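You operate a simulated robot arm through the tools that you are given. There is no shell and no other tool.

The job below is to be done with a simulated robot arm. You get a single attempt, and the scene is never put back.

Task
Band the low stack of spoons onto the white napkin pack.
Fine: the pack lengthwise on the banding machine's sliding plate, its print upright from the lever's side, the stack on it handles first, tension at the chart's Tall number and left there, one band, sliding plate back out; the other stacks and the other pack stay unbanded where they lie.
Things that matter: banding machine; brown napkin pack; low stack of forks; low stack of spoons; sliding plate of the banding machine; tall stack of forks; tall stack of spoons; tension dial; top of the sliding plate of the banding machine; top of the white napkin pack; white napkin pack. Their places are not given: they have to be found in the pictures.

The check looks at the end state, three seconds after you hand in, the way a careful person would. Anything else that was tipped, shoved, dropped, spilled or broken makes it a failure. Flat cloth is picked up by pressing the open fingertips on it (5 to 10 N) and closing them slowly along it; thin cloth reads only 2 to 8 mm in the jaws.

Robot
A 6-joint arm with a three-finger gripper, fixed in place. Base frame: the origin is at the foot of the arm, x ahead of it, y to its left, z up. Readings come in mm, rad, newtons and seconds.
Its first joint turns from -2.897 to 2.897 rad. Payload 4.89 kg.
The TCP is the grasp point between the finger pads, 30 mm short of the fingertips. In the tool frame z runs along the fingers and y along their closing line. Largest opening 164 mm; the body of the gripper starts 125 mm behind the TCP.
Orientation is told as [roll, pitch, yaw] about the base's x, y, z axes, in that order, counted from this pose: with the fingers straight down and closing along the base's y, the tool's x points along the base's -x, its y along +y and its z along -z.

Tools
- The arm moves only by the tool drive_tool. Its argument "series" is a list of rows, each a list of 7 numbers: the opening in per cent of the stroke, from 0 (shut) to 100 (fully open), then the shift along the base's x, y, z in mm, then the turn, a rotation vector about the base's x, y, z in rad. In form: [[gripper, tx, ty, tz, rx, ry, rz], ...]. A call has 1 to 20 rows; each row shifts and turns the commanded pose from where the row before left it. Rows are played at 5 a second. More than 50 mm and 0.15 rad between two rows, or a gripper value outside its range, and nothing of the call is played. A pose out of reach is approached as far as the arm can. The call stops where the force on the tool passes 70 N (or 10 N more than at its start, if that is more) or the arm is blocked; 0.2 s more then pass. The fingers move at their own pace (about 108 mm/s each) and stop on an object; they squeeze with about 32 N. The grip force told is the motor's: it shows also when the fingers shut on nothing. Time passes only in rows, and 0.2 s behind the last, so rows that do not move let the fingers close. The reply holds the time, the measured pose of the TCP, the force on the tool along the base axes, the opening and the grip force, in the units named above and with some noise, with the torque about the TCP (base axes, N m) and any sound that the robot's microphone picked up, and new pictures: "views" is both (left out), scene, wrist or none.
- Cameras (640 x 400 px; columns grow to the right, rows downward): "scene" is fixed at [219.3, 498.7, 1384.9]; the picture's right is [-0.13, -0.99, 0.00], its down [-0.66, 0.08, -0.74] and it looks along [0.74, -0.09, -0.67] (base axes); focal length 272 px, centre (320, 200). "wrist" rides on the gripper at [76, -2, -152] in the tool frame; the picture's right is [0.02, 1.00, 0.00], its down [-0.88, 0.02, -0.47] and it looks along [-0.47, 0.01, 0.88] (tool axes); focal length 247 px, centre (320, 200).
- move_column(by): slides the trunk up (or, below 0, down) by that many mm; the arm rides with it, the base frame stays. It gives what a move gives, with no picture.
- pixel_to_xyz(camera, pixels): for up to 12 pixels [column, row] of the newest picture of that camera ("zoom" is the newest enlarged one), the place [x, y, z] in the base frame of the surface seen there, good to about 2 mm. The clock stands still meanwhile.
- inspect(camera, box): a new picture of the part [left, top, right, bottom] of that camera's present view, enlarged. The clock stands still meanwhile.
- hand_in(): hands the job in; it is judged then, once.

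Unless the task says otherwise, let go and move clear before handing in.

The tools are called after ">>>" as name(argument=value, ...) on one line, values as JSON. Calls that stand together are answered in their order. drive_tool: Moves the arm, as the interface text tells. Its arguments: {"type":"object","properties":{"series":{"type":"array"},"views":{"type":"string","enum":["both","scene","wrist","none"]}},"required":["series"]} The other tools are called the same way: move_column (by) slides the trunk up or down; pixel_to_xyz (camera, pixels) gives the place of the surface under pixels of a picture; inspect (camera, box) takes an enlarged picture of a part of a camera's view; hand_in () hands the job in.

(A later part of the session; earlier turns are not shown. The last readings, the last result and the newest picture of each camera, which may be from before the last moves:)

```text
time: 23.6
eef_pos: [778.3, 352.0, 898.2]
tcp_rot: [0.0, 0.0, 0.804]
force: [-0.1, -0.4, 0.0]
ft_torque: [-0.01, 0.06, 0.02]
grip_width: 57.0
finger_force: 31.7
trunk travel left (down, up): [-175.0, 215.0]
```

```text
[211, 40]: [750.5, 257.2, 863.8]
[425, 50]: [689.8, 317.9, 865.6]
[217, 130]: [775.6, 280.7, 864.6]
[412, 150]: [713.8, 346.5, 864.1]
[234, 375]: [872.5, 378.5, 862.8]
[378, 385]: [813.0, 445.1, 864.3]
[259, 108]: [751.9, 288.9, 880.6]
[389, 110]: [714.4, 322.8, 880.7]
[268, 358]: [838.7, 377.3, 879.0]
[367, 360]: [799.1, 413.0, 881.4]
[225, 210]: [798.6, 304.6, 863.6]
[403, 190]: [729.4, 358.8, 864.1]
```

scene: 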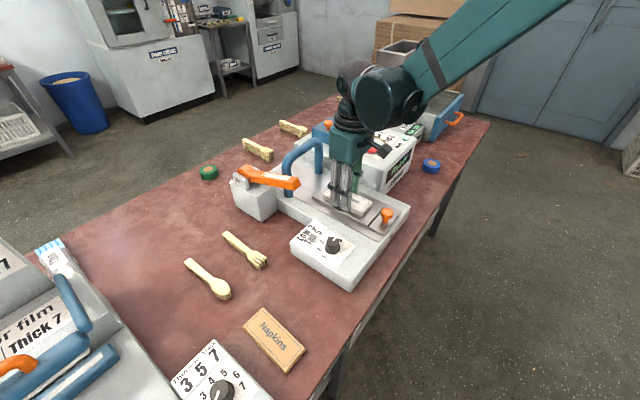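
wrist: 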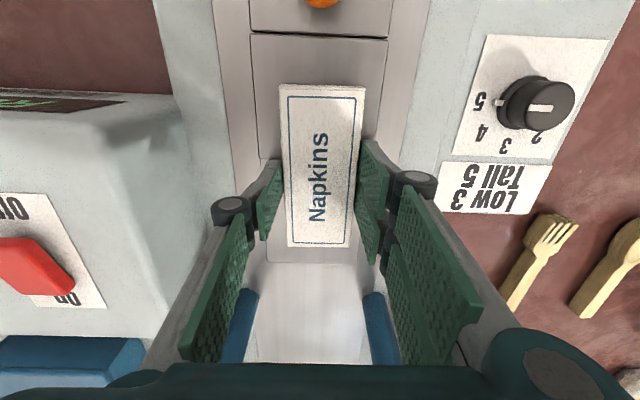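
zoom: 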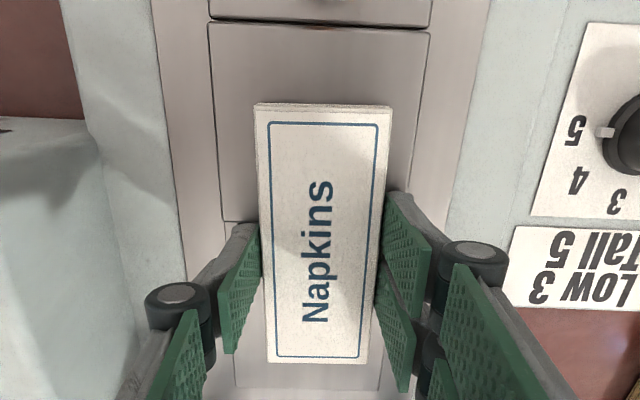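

Measured: plate centre line lies 4 mm to the far side of the pack's centre, and the plate angle is 45.4°. I'll correct by (3.7, −2.1) and −0.01 rad, then lower to contact gently.

>>> drive_tool(series=[[26, 3.7, -2.1, 0, 0, 0, -0.01], [26, 0, 0, 0, 0, 0, 0], [26, 0, 0, -1, 0, 0, 0], [26, 0, 0, -1, 0, 0, 0], [26, 0, 0, 0, 0, 0, 0]], views="wrist")

>>> inspect(camera="scene", box=[310, 160, 400, 230])

>>> inspect(camera="wrist", box=[220, 20, 420, 270])

>>> pixel_to_xyz(camera="zoom", pixels=[[211, 40], [425, 50], [217, 130], [412, 150], [234, 375], [378, 385], [262, 108], [387, 110], [270, 358], [365, 360], [225, 210], [403, 190]])

```text
time: 24.8
eef_pos: [780.9, 348.3, 897.4]
tcp_rot: [-0.001, -0.002, 0.797]
force: [5.0, 5.0, 22.7]
ft_torque: [0.06, -0.09, 0.0]
grip_width: 57.1
finger_force: 32.4
trunk travel left (down, up): [-175.0, 215.0]
```

wrist: 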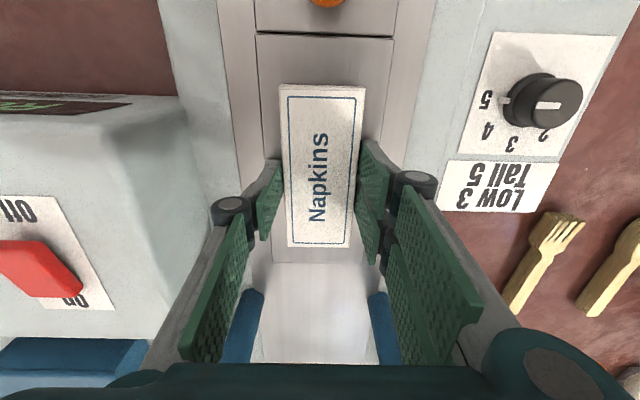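

```text
5.71 times, centred on (355, 195) of scene
```

zoom: 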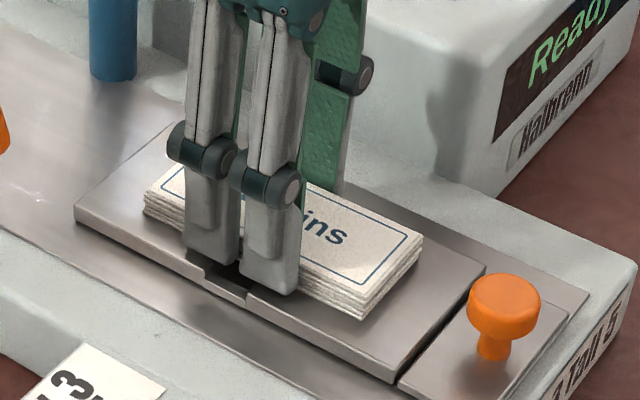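

```text
1.60 times, centred on (320, 145) of wrist
```

zoom: 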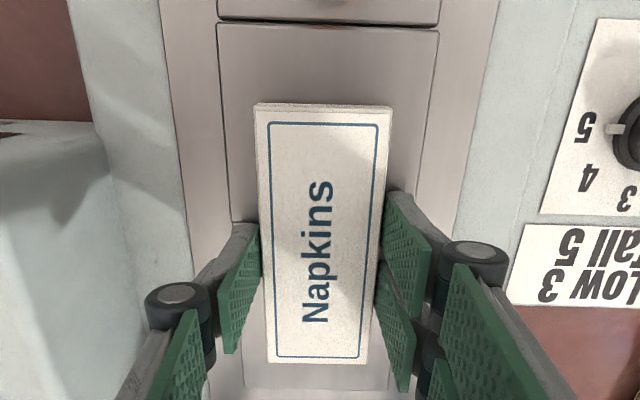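

```text
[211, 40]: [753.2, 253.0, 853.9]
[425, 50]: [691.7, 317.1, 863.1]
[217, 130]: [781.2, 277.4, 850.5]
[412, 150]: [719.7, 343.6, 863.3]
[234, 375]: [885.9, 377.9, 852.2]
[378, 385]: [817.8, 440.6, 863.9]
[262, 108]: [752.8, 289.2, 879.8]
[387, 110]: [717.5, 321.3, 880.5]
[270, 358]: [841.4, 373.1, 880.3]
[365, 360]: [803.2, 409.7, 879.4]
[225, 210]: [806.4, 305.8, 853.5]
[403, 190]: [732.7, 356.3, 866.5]
```

Contact at 22.7 N and the pack is centred on the plate. I'll open and rise, then look.

>>> drive_tool(series=[[26, 0, 0, 1, 0, 0, 0], [36, 0, 0, 0.5, 0, 0, 0], [44, 0, 0, 0, 0, 0, 0], [44, 0, 0, 0, 0, 0, 0], [44, 0, 0, 30, 0, 0, 0], [44, 0, 0, 40, 0, 0, 0], [44, 0, 0, 40, 0, 0, 0], [44, 0, 0, 0, 0, 0, 0]])

>>> inspect(camera="wrist", box=[220, 20, 420, 270])

```text
time: 26.6
eef_pos: [779.4, 349.3, 1006.9]
tcp_rot: [0.0, 0.0, 0.797]
force: [-0.4, -0.3, 0.1]
ft_torque: [0.05, -0.05, -0.02]
grip_width: 72.0
finger_force: 0.0
trunk travel left (down, up): [-175.0, 215.0]
```

scene: 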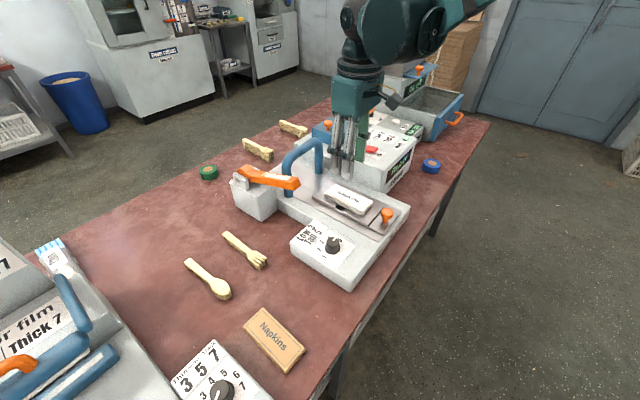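
wrist: 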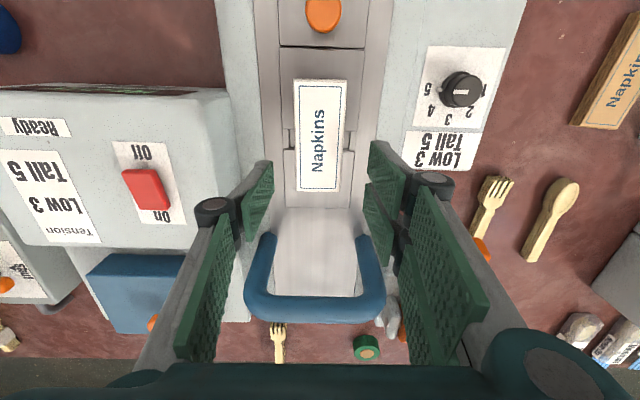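

```text
1.60 times, centred on (320, 145) of wrist
```

zoom: 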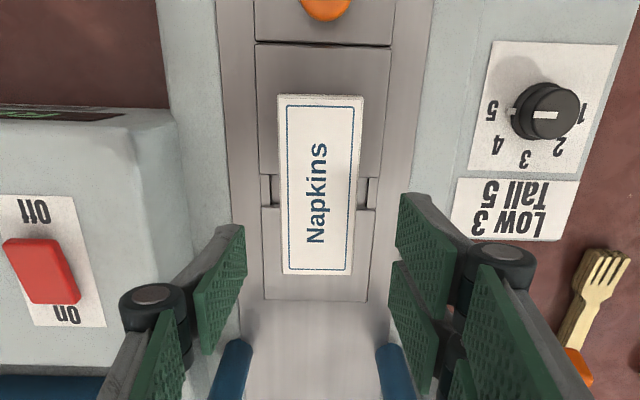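

The pack sits squarely over the band gap with the print facing the lever side. I'll rise over the lever and go to the low spoon stack near (605, 715).

>>> drive_tool(series=[[44, 0, 0, 40, 0, 0, 0], [40, 0, 0, 40, 0, 0, 0], [40, -17, 36, 0, 0, 0, 0], [40, -17, 36, 0, 0, 0, 0], [40, -17, 36, 0, 0, 0, 0], [40, -17, 36, 0, 0, 0, 0], [40, -17, 36, 0, 0, 0, 0], [40, -17, 36, 0, 0, 0, 0], [40, -17, 36, 0, 0, 0, 0], [40, -17, 36, 0, 0, 0, 0], [40, -17, 36, -30, 0, 0, 0], [40, -17, 36, -40, 0, 0, 0], [40, 0, 0, -30, 0, 0, 0], [40, 0, 0, 0, 0, 0, 0]])

>>> inspect(camera="wrist", box=[220, 20, 420, 270])

```text
refused: row 12 steps farther than a row can; nothing moved
```

```text
1.60 times, centred on (320, 145) of wrist
```

zoom: 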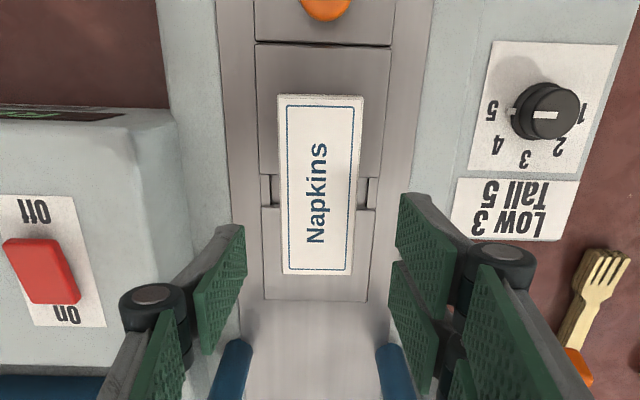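

The call was refused because one row stepped too far; I'll resend it with smaller steps.

>>> drive_tool(series=[[44, 0, 0, 40, 0, 0, 0], [40, 0, 0, 40, 0, 0, 0], [40, -17, 36, 0, 0, 0, 0], [40, -17, 36, 0, 0, 0, 0], [40, -17, 36, 0, 0, 0, 0], [40, -17, 36, 0, 0, 0, 0], [40, -17, 36, 0, 0, 0, 0], [40, -17, 36, 0, 0, 0, 0], [40, -17, 36, 0, 0, 0, 0], [40, -17, 36, 0, 0, 0, 0], [40, -17, 36, -20, 0, 0, 0], [40, -17, 36, -20, 0, 0, 0], [40, 0, 0, -40, 0, 0, 0], [40, 0, 0, -20, 0, 0, 0], [40, 0, 0, 0, 0, 0, 0]])

>>> inspect(camera="wrist", box=[220, 20, 420, 270])

```text
time: 29.8
eef_pos: [612.5, 710.5, 986.2]
tcp_rot: [0.001, 0.001, 0.796]
force: [-0.2, 0.7, -0.3]
ft_torque: [-0.05, 0.01, 0.01]
grip_width: 65.6
finger_force: 0.0
trunk travel left (down, up): [-175.0, 215.0]
```

scene: 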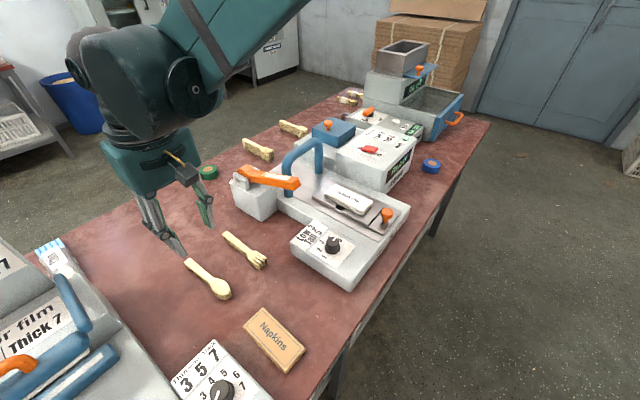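
wrist: 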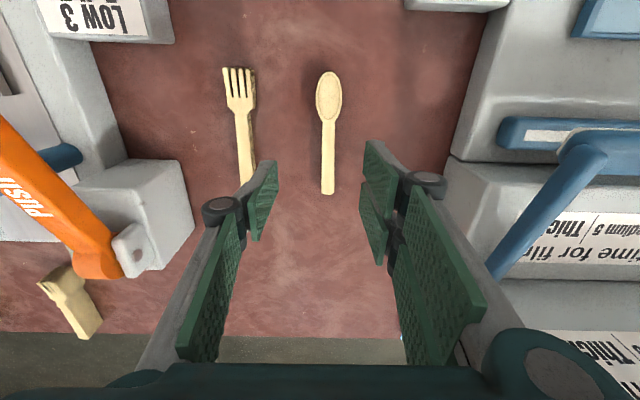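

```text
1.60 times, centred on (320, 145) of wrist
```

zoom: 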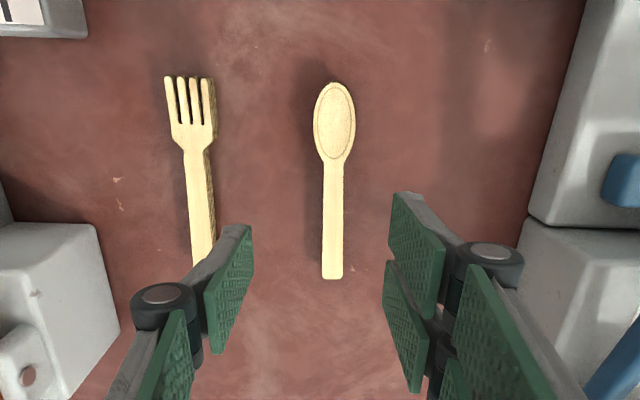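

The spoon stack is seen in the zoom from (335,83) (bowl) to (333,277) (handle end). I'll measure it, and check the far stacks' heights in the scene view.

>>> pixel_to_xyz(camera="zoom", pixels=[[335, 85], [333, 276], [323, 274], [342, 274], [325, 170], [343, 170], [334, 120], [315, 120], [354, 120], [333, 200], [325, 220], [342, 220]])

>>> inspect(camera="scene", box=[235, 110, 315, 170])

>>> pixel_to_xyz(camera="zoom", pixels=[[70, 225], [150, 245], [190, 300], [380, 90], [460, 120], [520, 130], [530, 170], [230, 290]])

>>> inspect(camera="scene", box=[175, 220, 275, 305])

```text
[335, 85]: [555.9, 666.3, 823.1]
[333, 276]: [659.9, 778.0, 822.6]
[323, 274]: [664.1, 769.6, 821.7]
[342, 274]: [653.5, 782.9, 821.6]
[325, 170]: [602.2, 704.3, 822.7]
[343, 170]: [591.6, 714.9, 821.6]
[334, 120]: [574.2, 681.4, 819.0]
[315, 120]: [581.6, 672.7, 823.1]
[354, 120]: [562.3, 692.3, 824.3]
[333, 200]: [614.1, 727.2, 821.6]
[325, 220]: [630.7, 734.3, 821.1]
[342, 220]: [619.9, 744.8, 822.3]
```

```text
6.67 times, centred on (275, 140) of scene
```

zoom: 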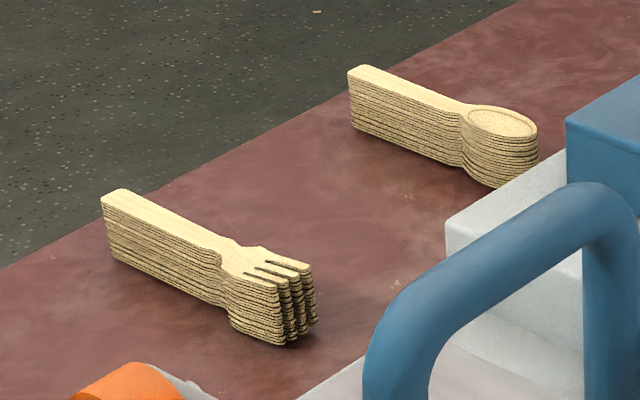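

```text
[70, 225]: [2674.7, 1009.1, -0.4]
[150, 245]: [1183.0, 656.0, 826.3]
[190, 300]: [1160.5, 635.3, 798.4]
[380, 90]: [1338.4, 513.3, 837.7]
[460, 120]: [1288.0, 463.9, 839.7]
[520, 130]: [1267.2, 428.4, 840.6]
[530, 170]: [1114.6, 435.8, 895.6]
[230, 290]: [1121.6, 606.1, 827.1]
```

```text
4.71 times, centred on (225, 262) of scene
```

zoom: 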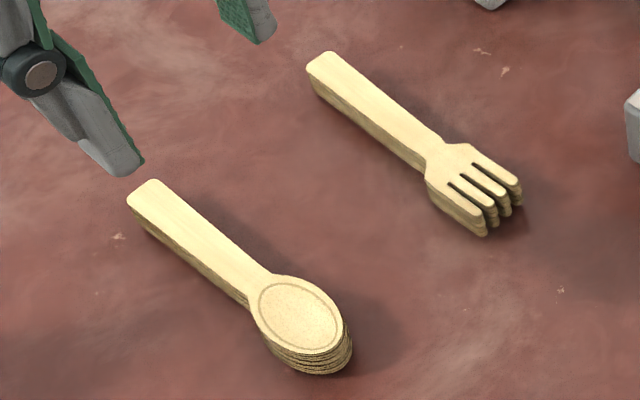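

The low spoon stack is 153 mm long at 47.1°, mid-length at (607.9, 722.2), top at z≈822, clearly lower than the many-layered far stacks at ≈838. I'll align over its middle and descend.

>>> drive_tool(series=[[40, -4.6, 11.7, 0, 0, 0, 0.026], [40, 0, 0, -40, 0, 0, 0], [40, 0, 0, -40, 0, 0, 0], [40, 0, 0, -35, 0, 0, 0], [40, 0, 0, -25, 0, 0, 0], [40, 0, 0, -8, 0, 0, 0], [40, 0, 0, 0, 0, 0, 0], [40, 0, 0, 0, 0, 0, 0]])

>>> inspect(camera="wrist", box=[220, 50, 420, 250])

>>> inspect(camera="scene", box=[165, 210, 275, 310])

```text
time: 31.6
eef_pos: [605.5, 718.4, 839.7]
tcp_rot: [0.001, 0.001, 0.822]
force: [-0.2, 0.1, 0.9]
ft_torque: [-0.06, 0.0, 0.03]
grip_width: 65.4
finger_force: 0.1
trunk travel left (down, up): [-175.0, 215.0]
```

scene: 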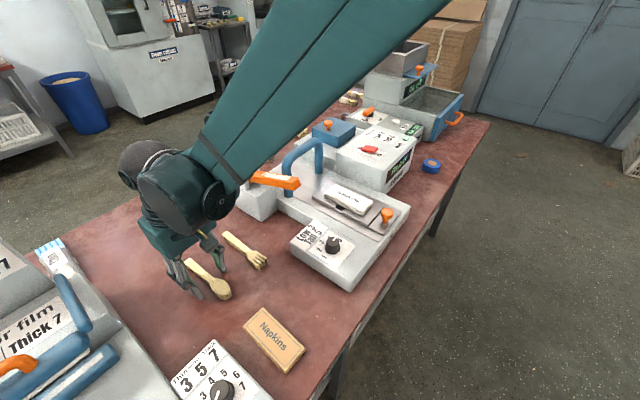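
wrist: 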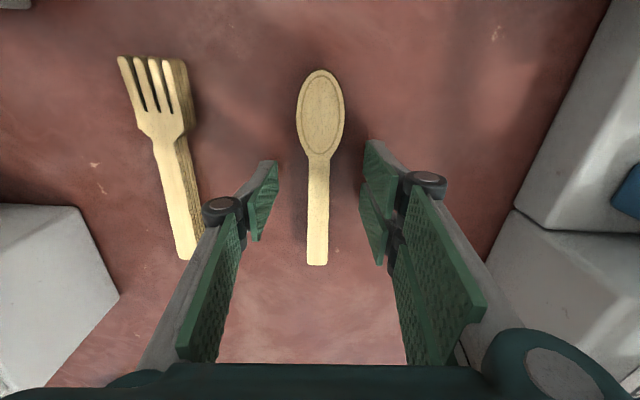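

```text
2.00 times, centred on (320, 150) of wrist
```

zoom: 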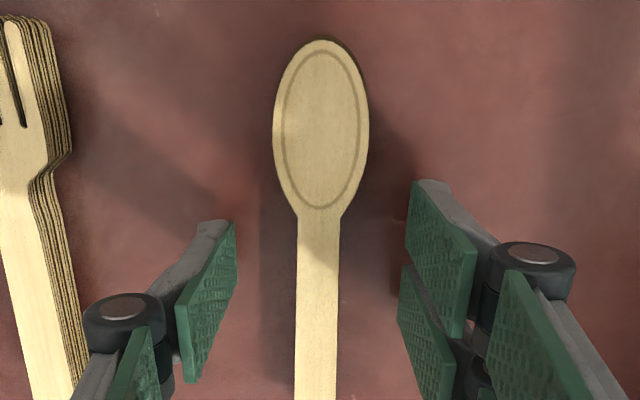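

```text
4.00 times, centred on (220, 260) of scene
```

zoom: 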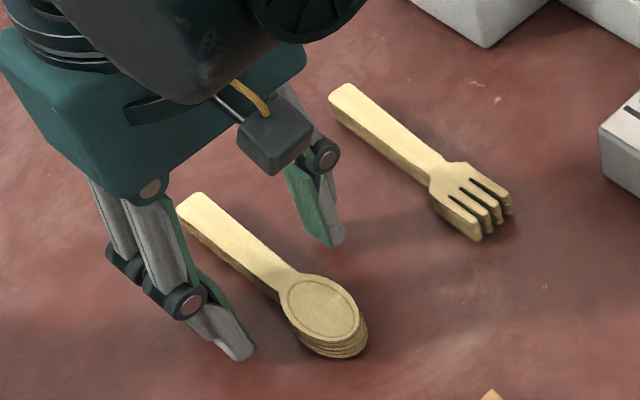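

The spoon lies centred between the pads. I'll lower about 7.5 mm and close on the handle.

>>> drive_tool(series=[[40, 0, 0, -4, 0, 0, 0], [40, 0, 0, -2, 0, 0, 0], [40, 0, 0, 0, 0, 0, 0], [40, 0, 0, 0, 0, 0, 0]], views="none")

```text
time: 32.6
eef_pos: [606.0, 720.5, 833.8]
tcp_rot: [-0.001, -0.001, 0.82]
force: [0.6, -0.1, -0.8]
ft_torque: [-0.01, 0.01, 0.01]
grip_width: 65.4
finger_force: 0.1
trunk travel left (down, up): [-175.0, 215.0]
```

>>> drive_tool(series=[[40, 0, 0, -1.5, 0, 0, 0], [25, 0, 0, 0, 0, 0, 0], [15, 0, 0, 0, 0, 0, 0], [8, 0, 0, 0, 0, 0, 0], [4, 0, 0, 0, 0, 0, 0], [4, 0, 0, 0, 0, 0, 0]])

>>> inspect(camera="scene", box=[165, 210, 275, 310])

```text
time: 34.0
eef_pos: [605.5, 720.5, 832.5]
tcp_rot: [0.001, 0.001, 0.821]
force: [-1.5, -0.4, 0.0]
ft_torque: [-0.01, 0.02, 0.01]
grip_width: 18.6
finger_force: 32.3
trunk travel left (down, up): [-175.0, 215.0]
```

scene: 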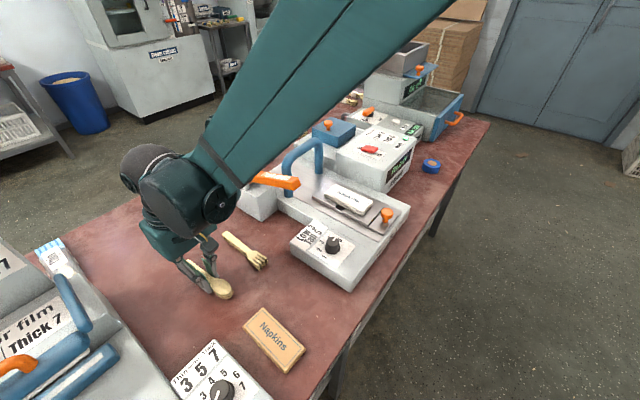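
wrist: 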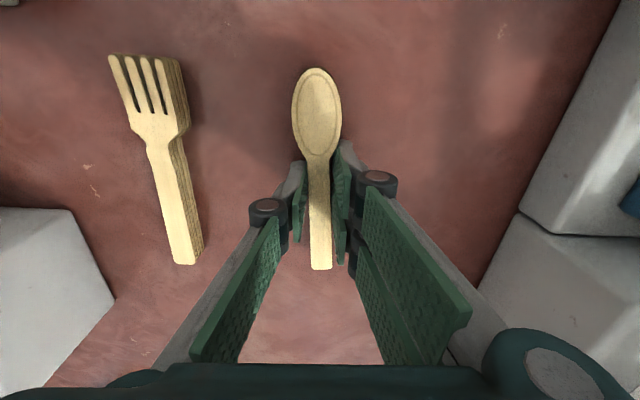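

```text
4.00 times, centred on (220, 260) of scene
```

zoom: 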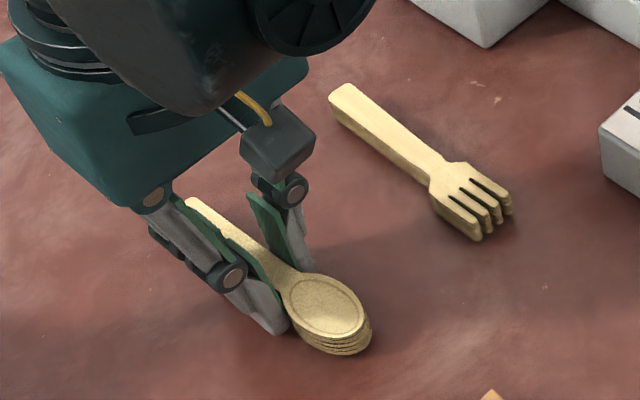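

The stack is gripped at 18.6 mm. I'll lift slowly and check that all layers come along.

>>> drive_tool(series=[[4, 0, 0, 10, 0, 0, 0], [4, 0, 0, 15, 0, 0, 0], [4, 0, 0, 25, 0, 0, 0], [4, 0, 0, 0, 0, 0, 0]])

>>> inspect(camera="scene", box=[165, 200, 275, 310])

>>> inspect(camera="wrist", box=[240, 40, 400, 290])

```text
time: 35.0
eef_pos: [606.9, 719.7, 885.1]
tcp_rot: [0.0, 0.0, 0.82]
force: [-1.5, 0.1, -0.4]
ft_torque: [-0.02, -0.03, -0.03]
grip_width: 18.5
finger_force: 32.2
trunk travel left (down, up): [-175.0, 215.0]
```

scene: 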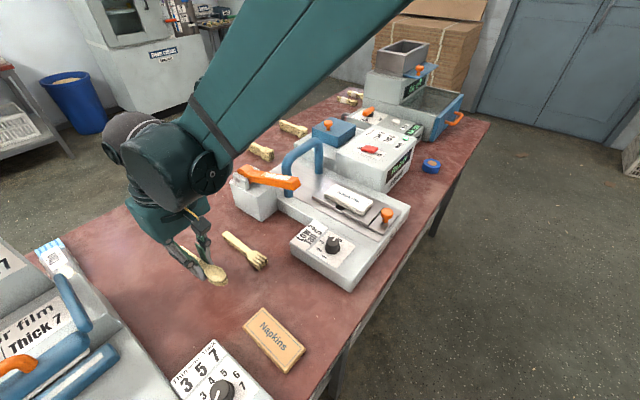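
wrist: 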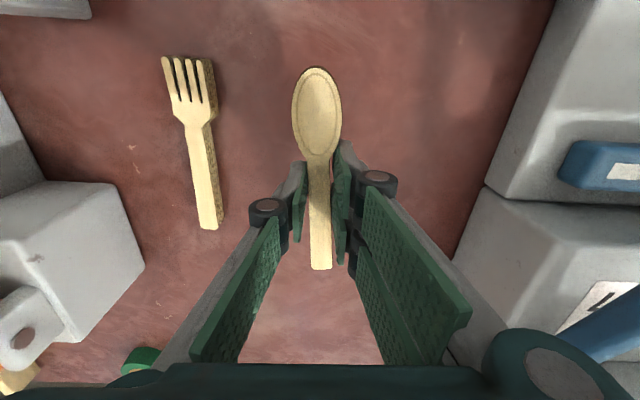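

```text
3.64 times, centred on (220, 255) of scene
```

zoom: 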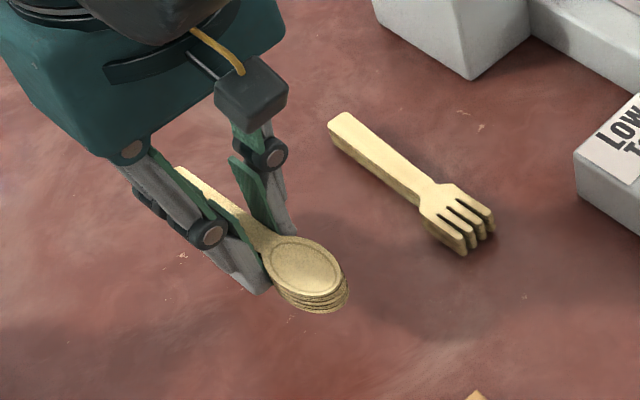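

```text
1.60 times, centred on (320, 165) of wrist
```

zoom: 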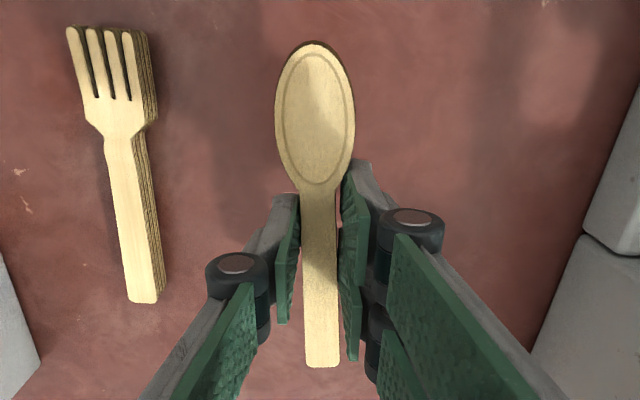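

The whole stack lifted with nothing left on the table. I'll measure where its ends are relative to the tool.

>>> pixel_to_xyz(camera="zoom", pixels=[[315, 44], [322, 364], [300, 192], [337, 192], [306, 360], [338, 360], [318, 192], [320, 280], [277, 110], [354, 110]])

```text
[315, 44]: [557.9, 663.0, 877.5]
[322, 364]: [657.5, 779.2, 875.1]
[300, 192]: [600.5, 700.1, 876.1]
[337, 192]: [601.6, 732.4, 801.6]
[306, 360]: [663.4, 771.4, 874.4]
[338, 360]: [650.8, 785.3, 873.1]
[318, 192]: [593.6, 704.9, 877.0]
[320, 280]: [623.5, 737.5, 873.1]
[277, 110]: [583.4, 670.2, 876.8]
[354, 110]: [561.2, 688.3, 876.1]
```

The stack's middle sits about 1.6 mm ahead of the TCP and it lies about 2° counter-clockwise of the jaws. I'll lift to clear the lever and carry it above the pack, turning −0.065 rad.

>>> drive_tool(series=[[4, 0, 0, 30, 0, 0, 0], [4, 0, 0, 40, 0, 0, 0], [4, 0, 0, 40, 0, 0, 0], [4, 0, 0, 40, 0, 0, 0], [4, 0, 0, 35, 0, 0, -0.03], [4, 12, -26, 0, 0, 0, -0.035], [4, 17, -37, 0, 0, 0, 0], [4, 17, -37, 0, 0, 0, 0], [4, 17, -37, 0, 0, 0, 0], [4, 17, -37, 0, 0, 0, 0], [4, 17, -37, 0, 0, 0, 0], [4, 17, -37, 0, 0, 0, 0], [4, 17, -37, 0, 0, 0, 0], [4, 17, -37, 0, 0, 0, 0], [4, 14, -32, 0, 0, 0, 0], [4, 9.5, -16, 0, 0, 0, 0], [4, 0, 0, 0, 0, 0, 0]])

>>> inspect(camera="wrist", box=[240, 40, 400, 290])

```text
time: 38.6
eef_pos: [776.7, 350.2, 1068.3]
tcp_rot: [0.0, 0.0, 0.756]
force: [0.7, -0.9, -0.6]
ft_torque: [0.08, 0.03, 0.02]
grip_width: 18.5
finger_force: 32.3
trunk travel left (down, up): [-175.0, 215.0]
```

scene: 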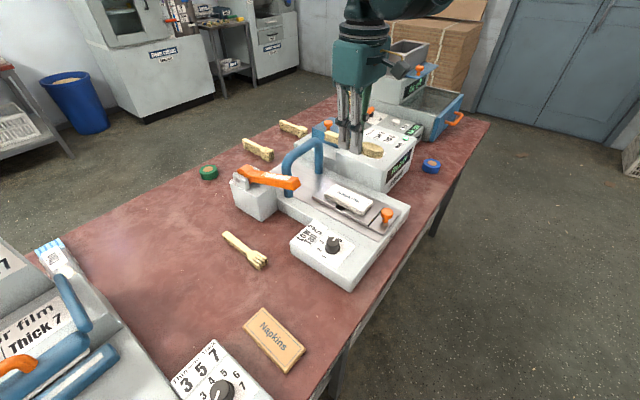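
wrist: 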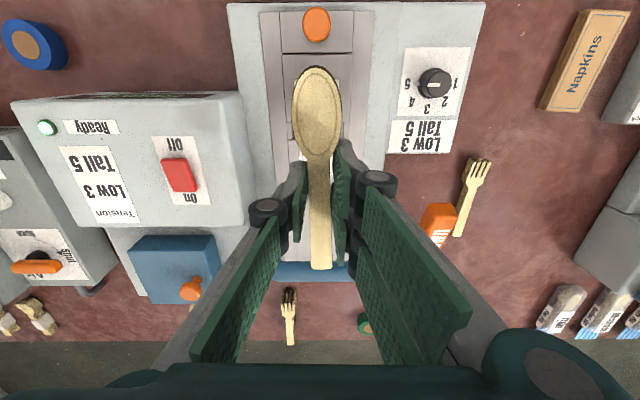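

```text
1.60 times, centred on (320, 165) of wrist
```

zoom: 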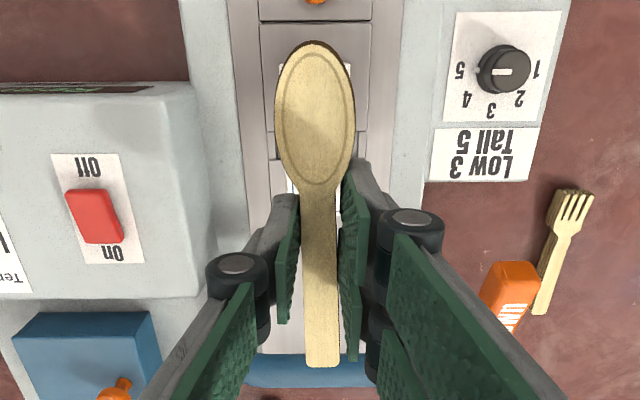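

The stack is above the pack, bowl toward the plate knob and handle toward the arch. I'll confirm the pack's place before lowering.

>>> inspect(camera="scene", box=[305, 170, 405, 235])

```text
6.15 times, centred on (355, 202) of scene
```

zoom: 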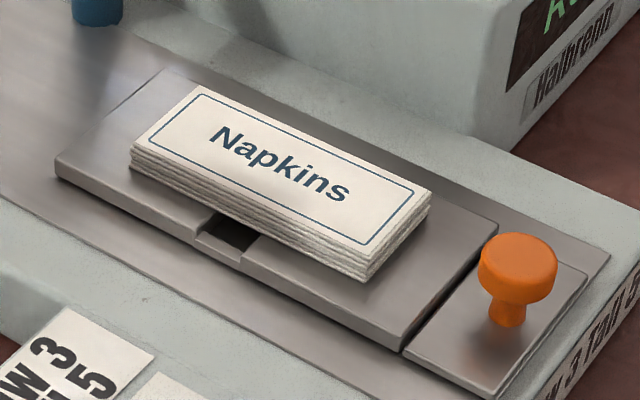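

>>> pixel_to_xyz(camera="zoom", pixels=[[197, 88], [428, 192], [364, 262], [134, 152], [280, 168], [518, 258], [505, 315], [200, 240], [250, 262], [165, 75], [495, 228], [400, 345]])

```text
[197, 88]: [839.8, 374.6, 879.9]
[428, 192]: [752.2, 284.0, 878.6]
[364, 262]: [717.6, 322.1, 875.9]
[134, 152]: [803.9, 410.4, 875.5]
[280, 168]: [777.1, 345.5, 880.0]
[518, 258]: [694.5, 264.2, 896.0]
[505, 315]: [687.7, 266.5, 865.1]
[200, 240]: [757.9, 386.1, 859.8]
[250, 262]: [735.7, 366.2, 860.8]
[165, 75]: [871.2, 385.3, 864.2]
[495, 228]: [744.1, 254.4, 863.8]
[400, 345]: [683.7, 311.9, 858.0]
```

Pack centre is (778.4, 347.8). I'll lower most of the way with a small correction and then measure again.

>>> drive_tool(series=[[4, 0.5, -2.5, -40, 0, 0, 0], [4, 0, 0, -40, 0, 0, 0], [4, 0, 0, -35, 0, 0, 0], [4, 0, 0, -20, 0, 0, 0], [4, 0, 0, -10, 0, 0, 0], [4, 0, 0, 0, 0, 0, 0], [4, 0, 0, 0, 0, 0, 0]])

>>> inspect(camera="scene", box=[300, 150, 410, 235])

>>> inspect(camera="wrist", box=[240, 30, 400, 280])

```text
time: 40.2
eef_pos: [776.5, 349.0, 922.5]
tcp_rot: [-0.001, 0.001, 0.755]
force: [0.3, -0.7, -0.2]
ft_torque: [0.03, -0.01, 0.02]
grip_width: 18.8
finger_force: 32.1
trunk travel left (down, up): [-175.0, 215.0]
```

scene: 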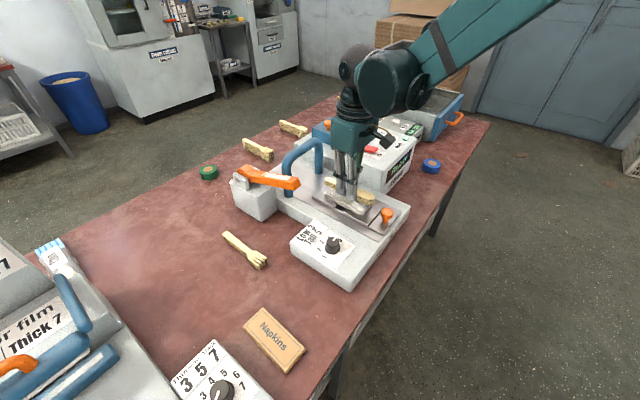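
wrist: 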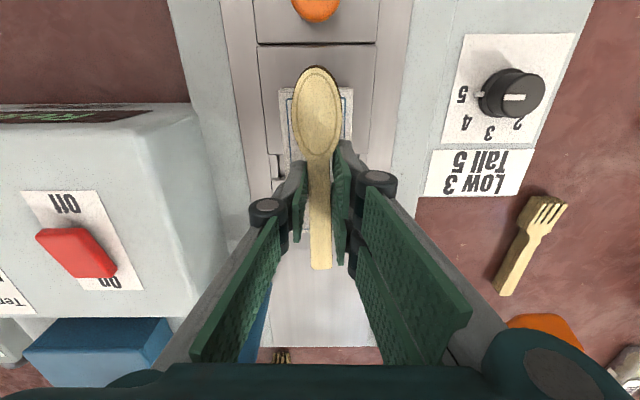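

```text
4.71 times, centred on (355, 192) of scene
```

zoom: 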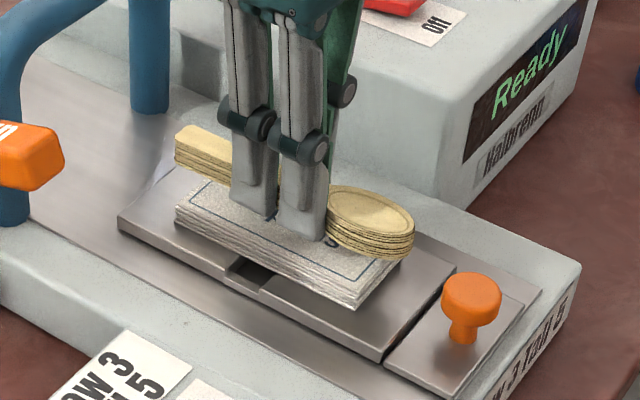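

```text
1.60 times, centred on (320, 155) of wrist
```

zoom: 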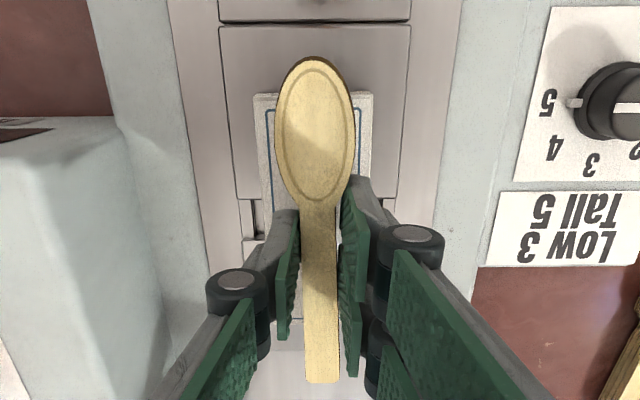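

The stack hovers about 10 mm above the pack. I'll measure its axis against the pack's.

>>> pixel_to_xyz(camera="zoom", pixels=[[314, 61], [322, 379], [318, 215], [277, 128], [352, 130], [257, 97], [371, 98], [307, 375], [338, 375], [268, 190], [367, 150], [320, 300]])

```text
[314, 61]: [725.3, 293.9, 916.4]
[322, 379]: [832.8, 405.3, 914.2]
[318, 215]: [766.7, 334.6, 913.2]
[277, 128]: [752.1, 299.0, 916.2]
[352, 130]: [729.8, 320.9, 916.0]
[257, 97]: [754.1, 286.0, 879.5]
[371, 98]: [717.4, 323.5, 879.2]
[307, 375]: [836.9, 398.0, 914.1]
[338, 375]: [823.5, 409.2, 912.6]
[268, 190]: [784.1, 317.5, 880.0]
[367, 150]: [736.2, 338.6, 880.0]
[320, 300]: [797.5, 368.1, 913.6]
```

The stack axis (46.0°) and middle (779, 349.6) match the pack within 2 mm. I'll lower to contact.

>>> drive_tool(series=[[4, 0, -1, -5, 0, 0, 0], [4, 0, 0, -2, 0, 0, 0], [4, 0, 0, -1, 0, 0, 0], [4, 0, 0, 0, 0, 0, 0]], views="none")

>>> inspect(camera="scene", box=[315, 165, 395, 225])

```text
time: 41.2
eef_pos: [775.9, 347.7, 914.5]
tcp_rot: [0.0, 0.002, 0.757]
force: [0.6, 0.1, -1.0]
ft_torque: [-0.01, 0.02, 0.0]
grip_width: 18.5
finger_force: 32.2
trunk travel left (down, up): [-175.0, 215.0]
```

```text
6.67 times, centred on (355, 195) of scene
```

zoom: 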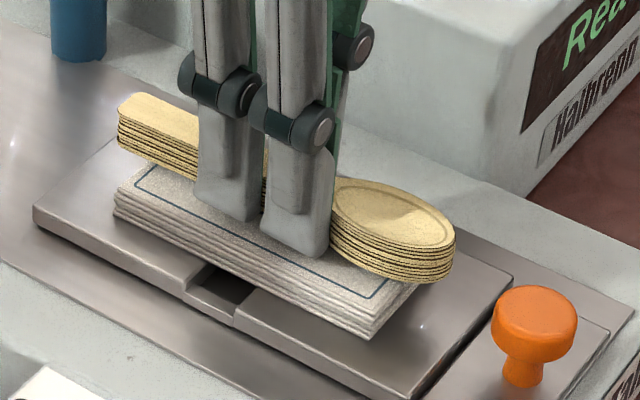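

Still a couple of mm above the pack with no force. I'll step down until contact.

>>> drive_tool(series=[[4, 0, 0, -1, 0, 0, 0], [4, 0, 0, -1, 0, 0, 0], [4, 0, 0, 0, 0, 0, 0]], views="none")

>>> inspect(camera="scene", box=[315, 165, 395, 225])

```text
time: 42.0
eef_pos: [777.8, 346.4, 912.1]
tcp_rot: [0.001, -0.001, 0.756]
force: [0.8, -0.4, -0.2]
ft_torque: [0.0, -0.02, 0.0]
grip_width: 18.5
finger_force: 31.9
trunk travel left (down, up): [-175.0, 215.0]
```

```text
6.67 times, centred on (355, 195) of scene
```

zoom: 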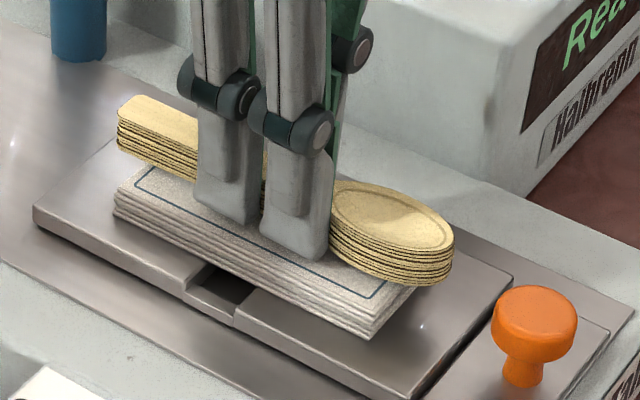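

>>> drive_tool(series=[[4, 0, 0, -1, 0, 0, 0], [4, 0, 0, -0.7, 0, 0, 0], [4, 0, 0, 0, 0, 0, 0]], views="none")

```text
time: 42.8
eef_pos: [777.6, 345.8, 913.3]
tcp_rot: [0.0, 0.0, 0.755]
force: [0.7, 1.1, 17.8]
ft_torque: [-0.07, 0.06, 0.03]
grip_width: 18.7
finger_force: 31.4
trunk travel left (down, up): [-175.0, 215.0]
```

Contact at about 18 N. I'll ease up slightly, open, rise, and look.

>>> drive_tool(series=[[4, 0, 0, 0.7, 0, 0, 0], [14, 0, 0, 0.3, 0, 0, 0], [22, 0, 0, 0, 0, 0, 0], [24, 0, 0, 0, 0, 0, 0], [24, 0, 0, 15, 0, 0, 0], [24, 0, 0, 35, 0, 0, 0], [24, 0, 0, 40, 0, 0, 0], [24, 0, 0, 0, 0, 0, 0]])

>>> inspect(camera="scene", box=[315, 165, 395, 225])

>>> inspect(camera="wrist", box=[240, 30, 400, 280])

```text
time: 44.6
eef_pos: [776.5, 346.2, 998.9]
tcp_rot: [-0.002, 0.0, 0.756]
force: [0.4, 0.5, 1.3]
ft_torque: [0.02, -0.02, 0.01]
grip_width: 39.2
finger_force: 0.1
trunk travel left (down, up): [-175.0, 215.0]
```

scene: 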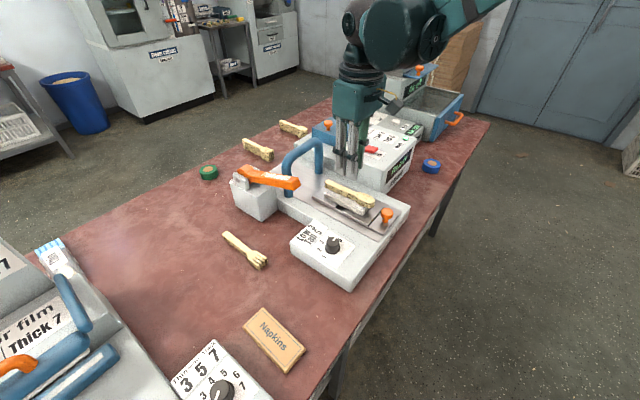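
wrist: 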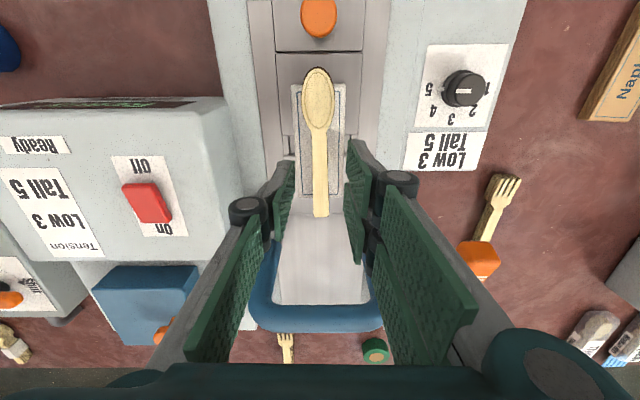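

```text
6.67 times, centred on (355, 195) of scene
```

zoom: 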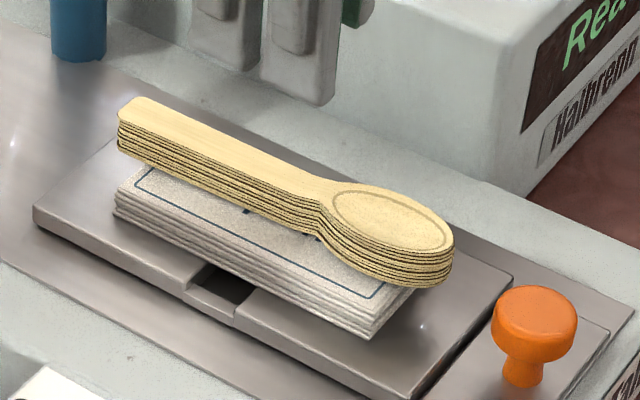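

```text
1.60 times, centred on (320, 155) of wrist
```

zoom: 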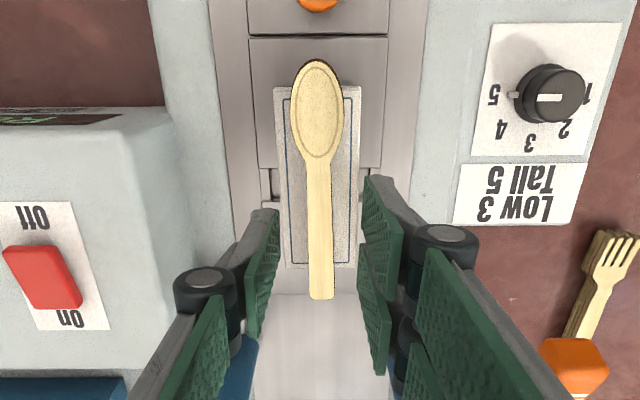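

The stack rests neatly on the pack, handle toward the arch. Next I'll measure the knob, arch and lever before sliding.

>>> inspect(camera="scene", box=[225, 125, 345, 215])

>>> pixel_to_xyz(camera="zoom", pixels=[[340, 345], [485, 255], [310, 215], [390, 100], [460, 80], [500, 130], [300, 330], [360, 300], [200, 225], [130, 230], [40, 250], [120, 360]])

>>> pixel_to_xyz(camera="wrist", pixels=[[319, 15], [305, 15], [335, 15], [319, 5], [319, 30], [262, 285], [380, 295], [320, 318], [322, 285], [465, 260], [492, 262], [478, 250]])

```text
4.44 times, centred on (285, 170) of scene
```

zoom: 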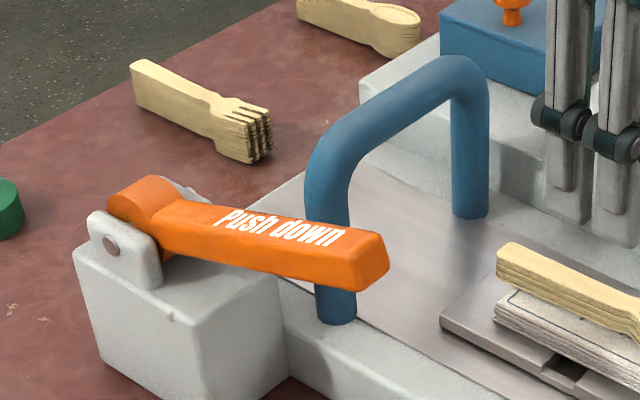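

```text
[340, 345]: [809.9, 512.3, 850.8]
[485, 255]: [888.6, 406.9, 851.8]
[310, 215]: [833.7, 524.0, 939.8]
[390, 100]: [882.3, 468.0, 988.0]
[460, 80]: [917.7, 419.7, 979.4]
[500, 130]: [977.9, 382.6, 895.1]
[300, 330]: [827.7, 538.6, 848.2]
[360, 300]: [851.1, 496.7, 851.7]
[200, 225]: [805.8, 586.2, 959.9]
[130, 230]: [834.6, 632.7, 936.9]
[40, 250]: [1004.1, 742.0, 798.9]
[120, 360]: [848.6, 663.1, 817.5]
```

```text
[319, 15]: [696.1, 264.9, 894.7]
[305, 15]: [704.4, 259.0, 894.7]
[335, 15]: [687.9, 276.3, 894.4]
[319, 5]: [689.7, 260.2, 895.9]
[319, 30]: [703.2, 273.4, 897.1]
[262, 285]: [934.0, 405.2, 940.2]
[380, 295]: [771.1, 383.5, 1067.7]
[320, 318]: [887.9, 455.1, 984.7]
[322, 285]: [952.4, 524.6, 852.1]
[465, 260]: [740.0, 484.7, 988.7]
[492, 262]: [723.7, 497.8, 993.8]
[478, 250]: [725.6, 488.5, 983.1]
```

The knob is at (696, 266), 24 mm wide, top z≈896; the arch plane is about 152 mm ahead of the gap. I'll go above the knob and descend around it.

>>> drive_tool(series=[[30, -27, -27, 0, 0, 0, 0.037], [30, -27, -27, 0, 0, 0, 0], [30, -26.5, -25.7, 0, 0, 0, 0], [30, 0, 0, -35, 0, 0, 0], [30, 0, 0, -35, 0, 0, 0], [30, 0, 0, -22, 0, 0, 0], [30, 0, 0, -6, 0, 0, 0], [30, 0, 0, 0, 0, 0, 0]])

>>> inspect(camera="scene", box=[330, 165, 430, 240])

```text
time: 46.4
eef_pos: [696.7, 267.2, 904.2]
tcp_rot: [0.001, -0.001, 0.793]
force: [0.5, -0.9, -0.3]
ft_torque: [-0.02, 0.05, 0.0]
grip_width: 49.1
finger_force: 0.1
trunk travel left (down, up): [-175.0, 215.0]
```

scene: 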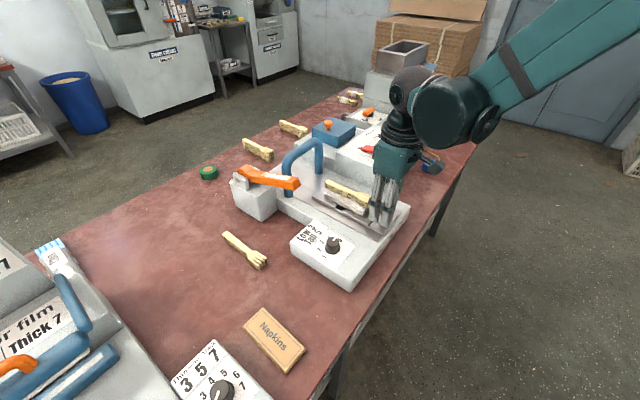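
wrist: 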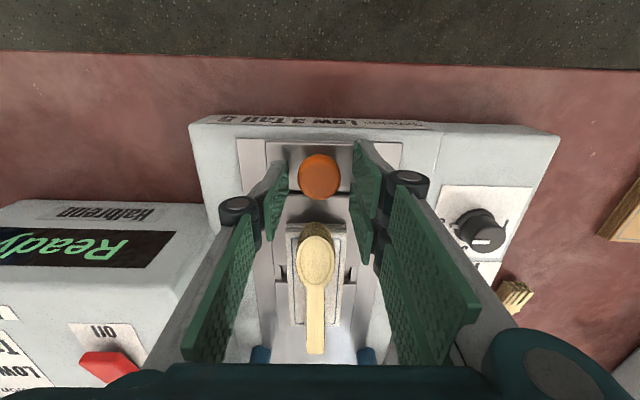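

```text
5.33 times, centred on (380, 202) of scene
```

zoom: 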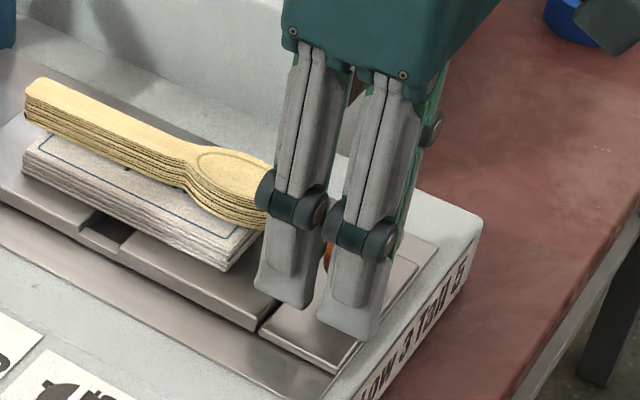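

The knob sits between the pads at wrist (319,177). I'll lower 5 mm and close on it.

>>> drive_tool(series=[[30, 0, 0, -5, 0, 0, 0], [20, 0, 0, 0, 0, 0, 0], [10, 0, 0, 0, 0, 0, 0], [5, 0, 0, 0, 0, 0, 0], [5, 0, 0, 0, 0, 0, 0]])

>>> inspect(camera="scene", box=[330, 165, 430, 240])

```text
time: 47.6
eef_pos: [698.9, 268.2, 898.0]
tcp_rot: [0.0, -0.001, 0.793]
force: [14.6, -9.2, 1.6]
ft_torque: [-0.19, -0.21, 0.06]
grip_width: 30.4
finger_force: 45.5
trunk travel left (down, up): [-175.0, 215.0]
```

scene: 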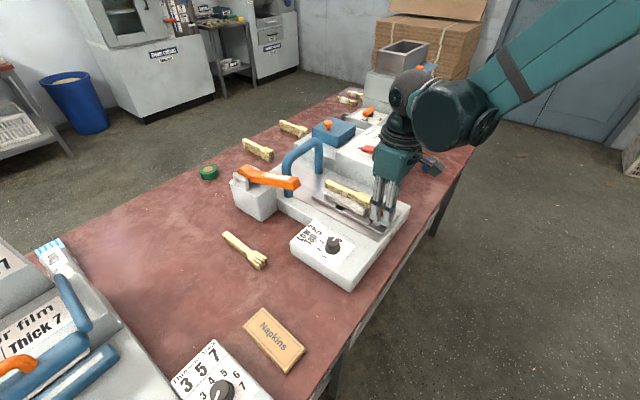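
wrist: 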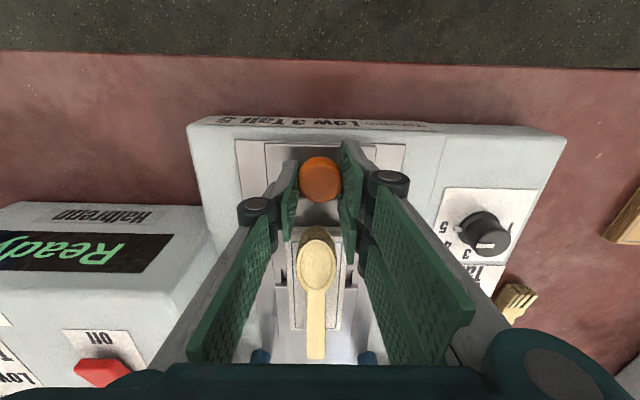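

```text
5.33 times, centred on (380, 202) of scene
```

zoom: 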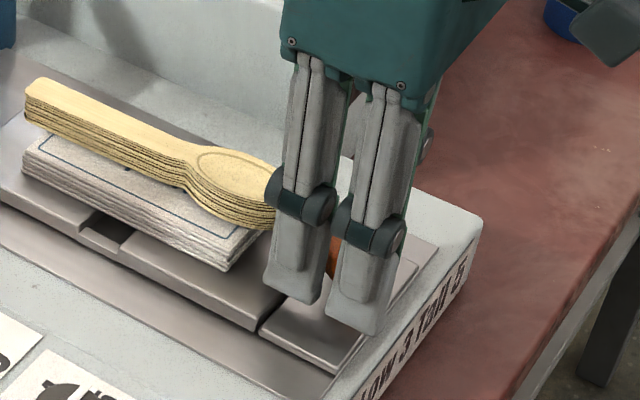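

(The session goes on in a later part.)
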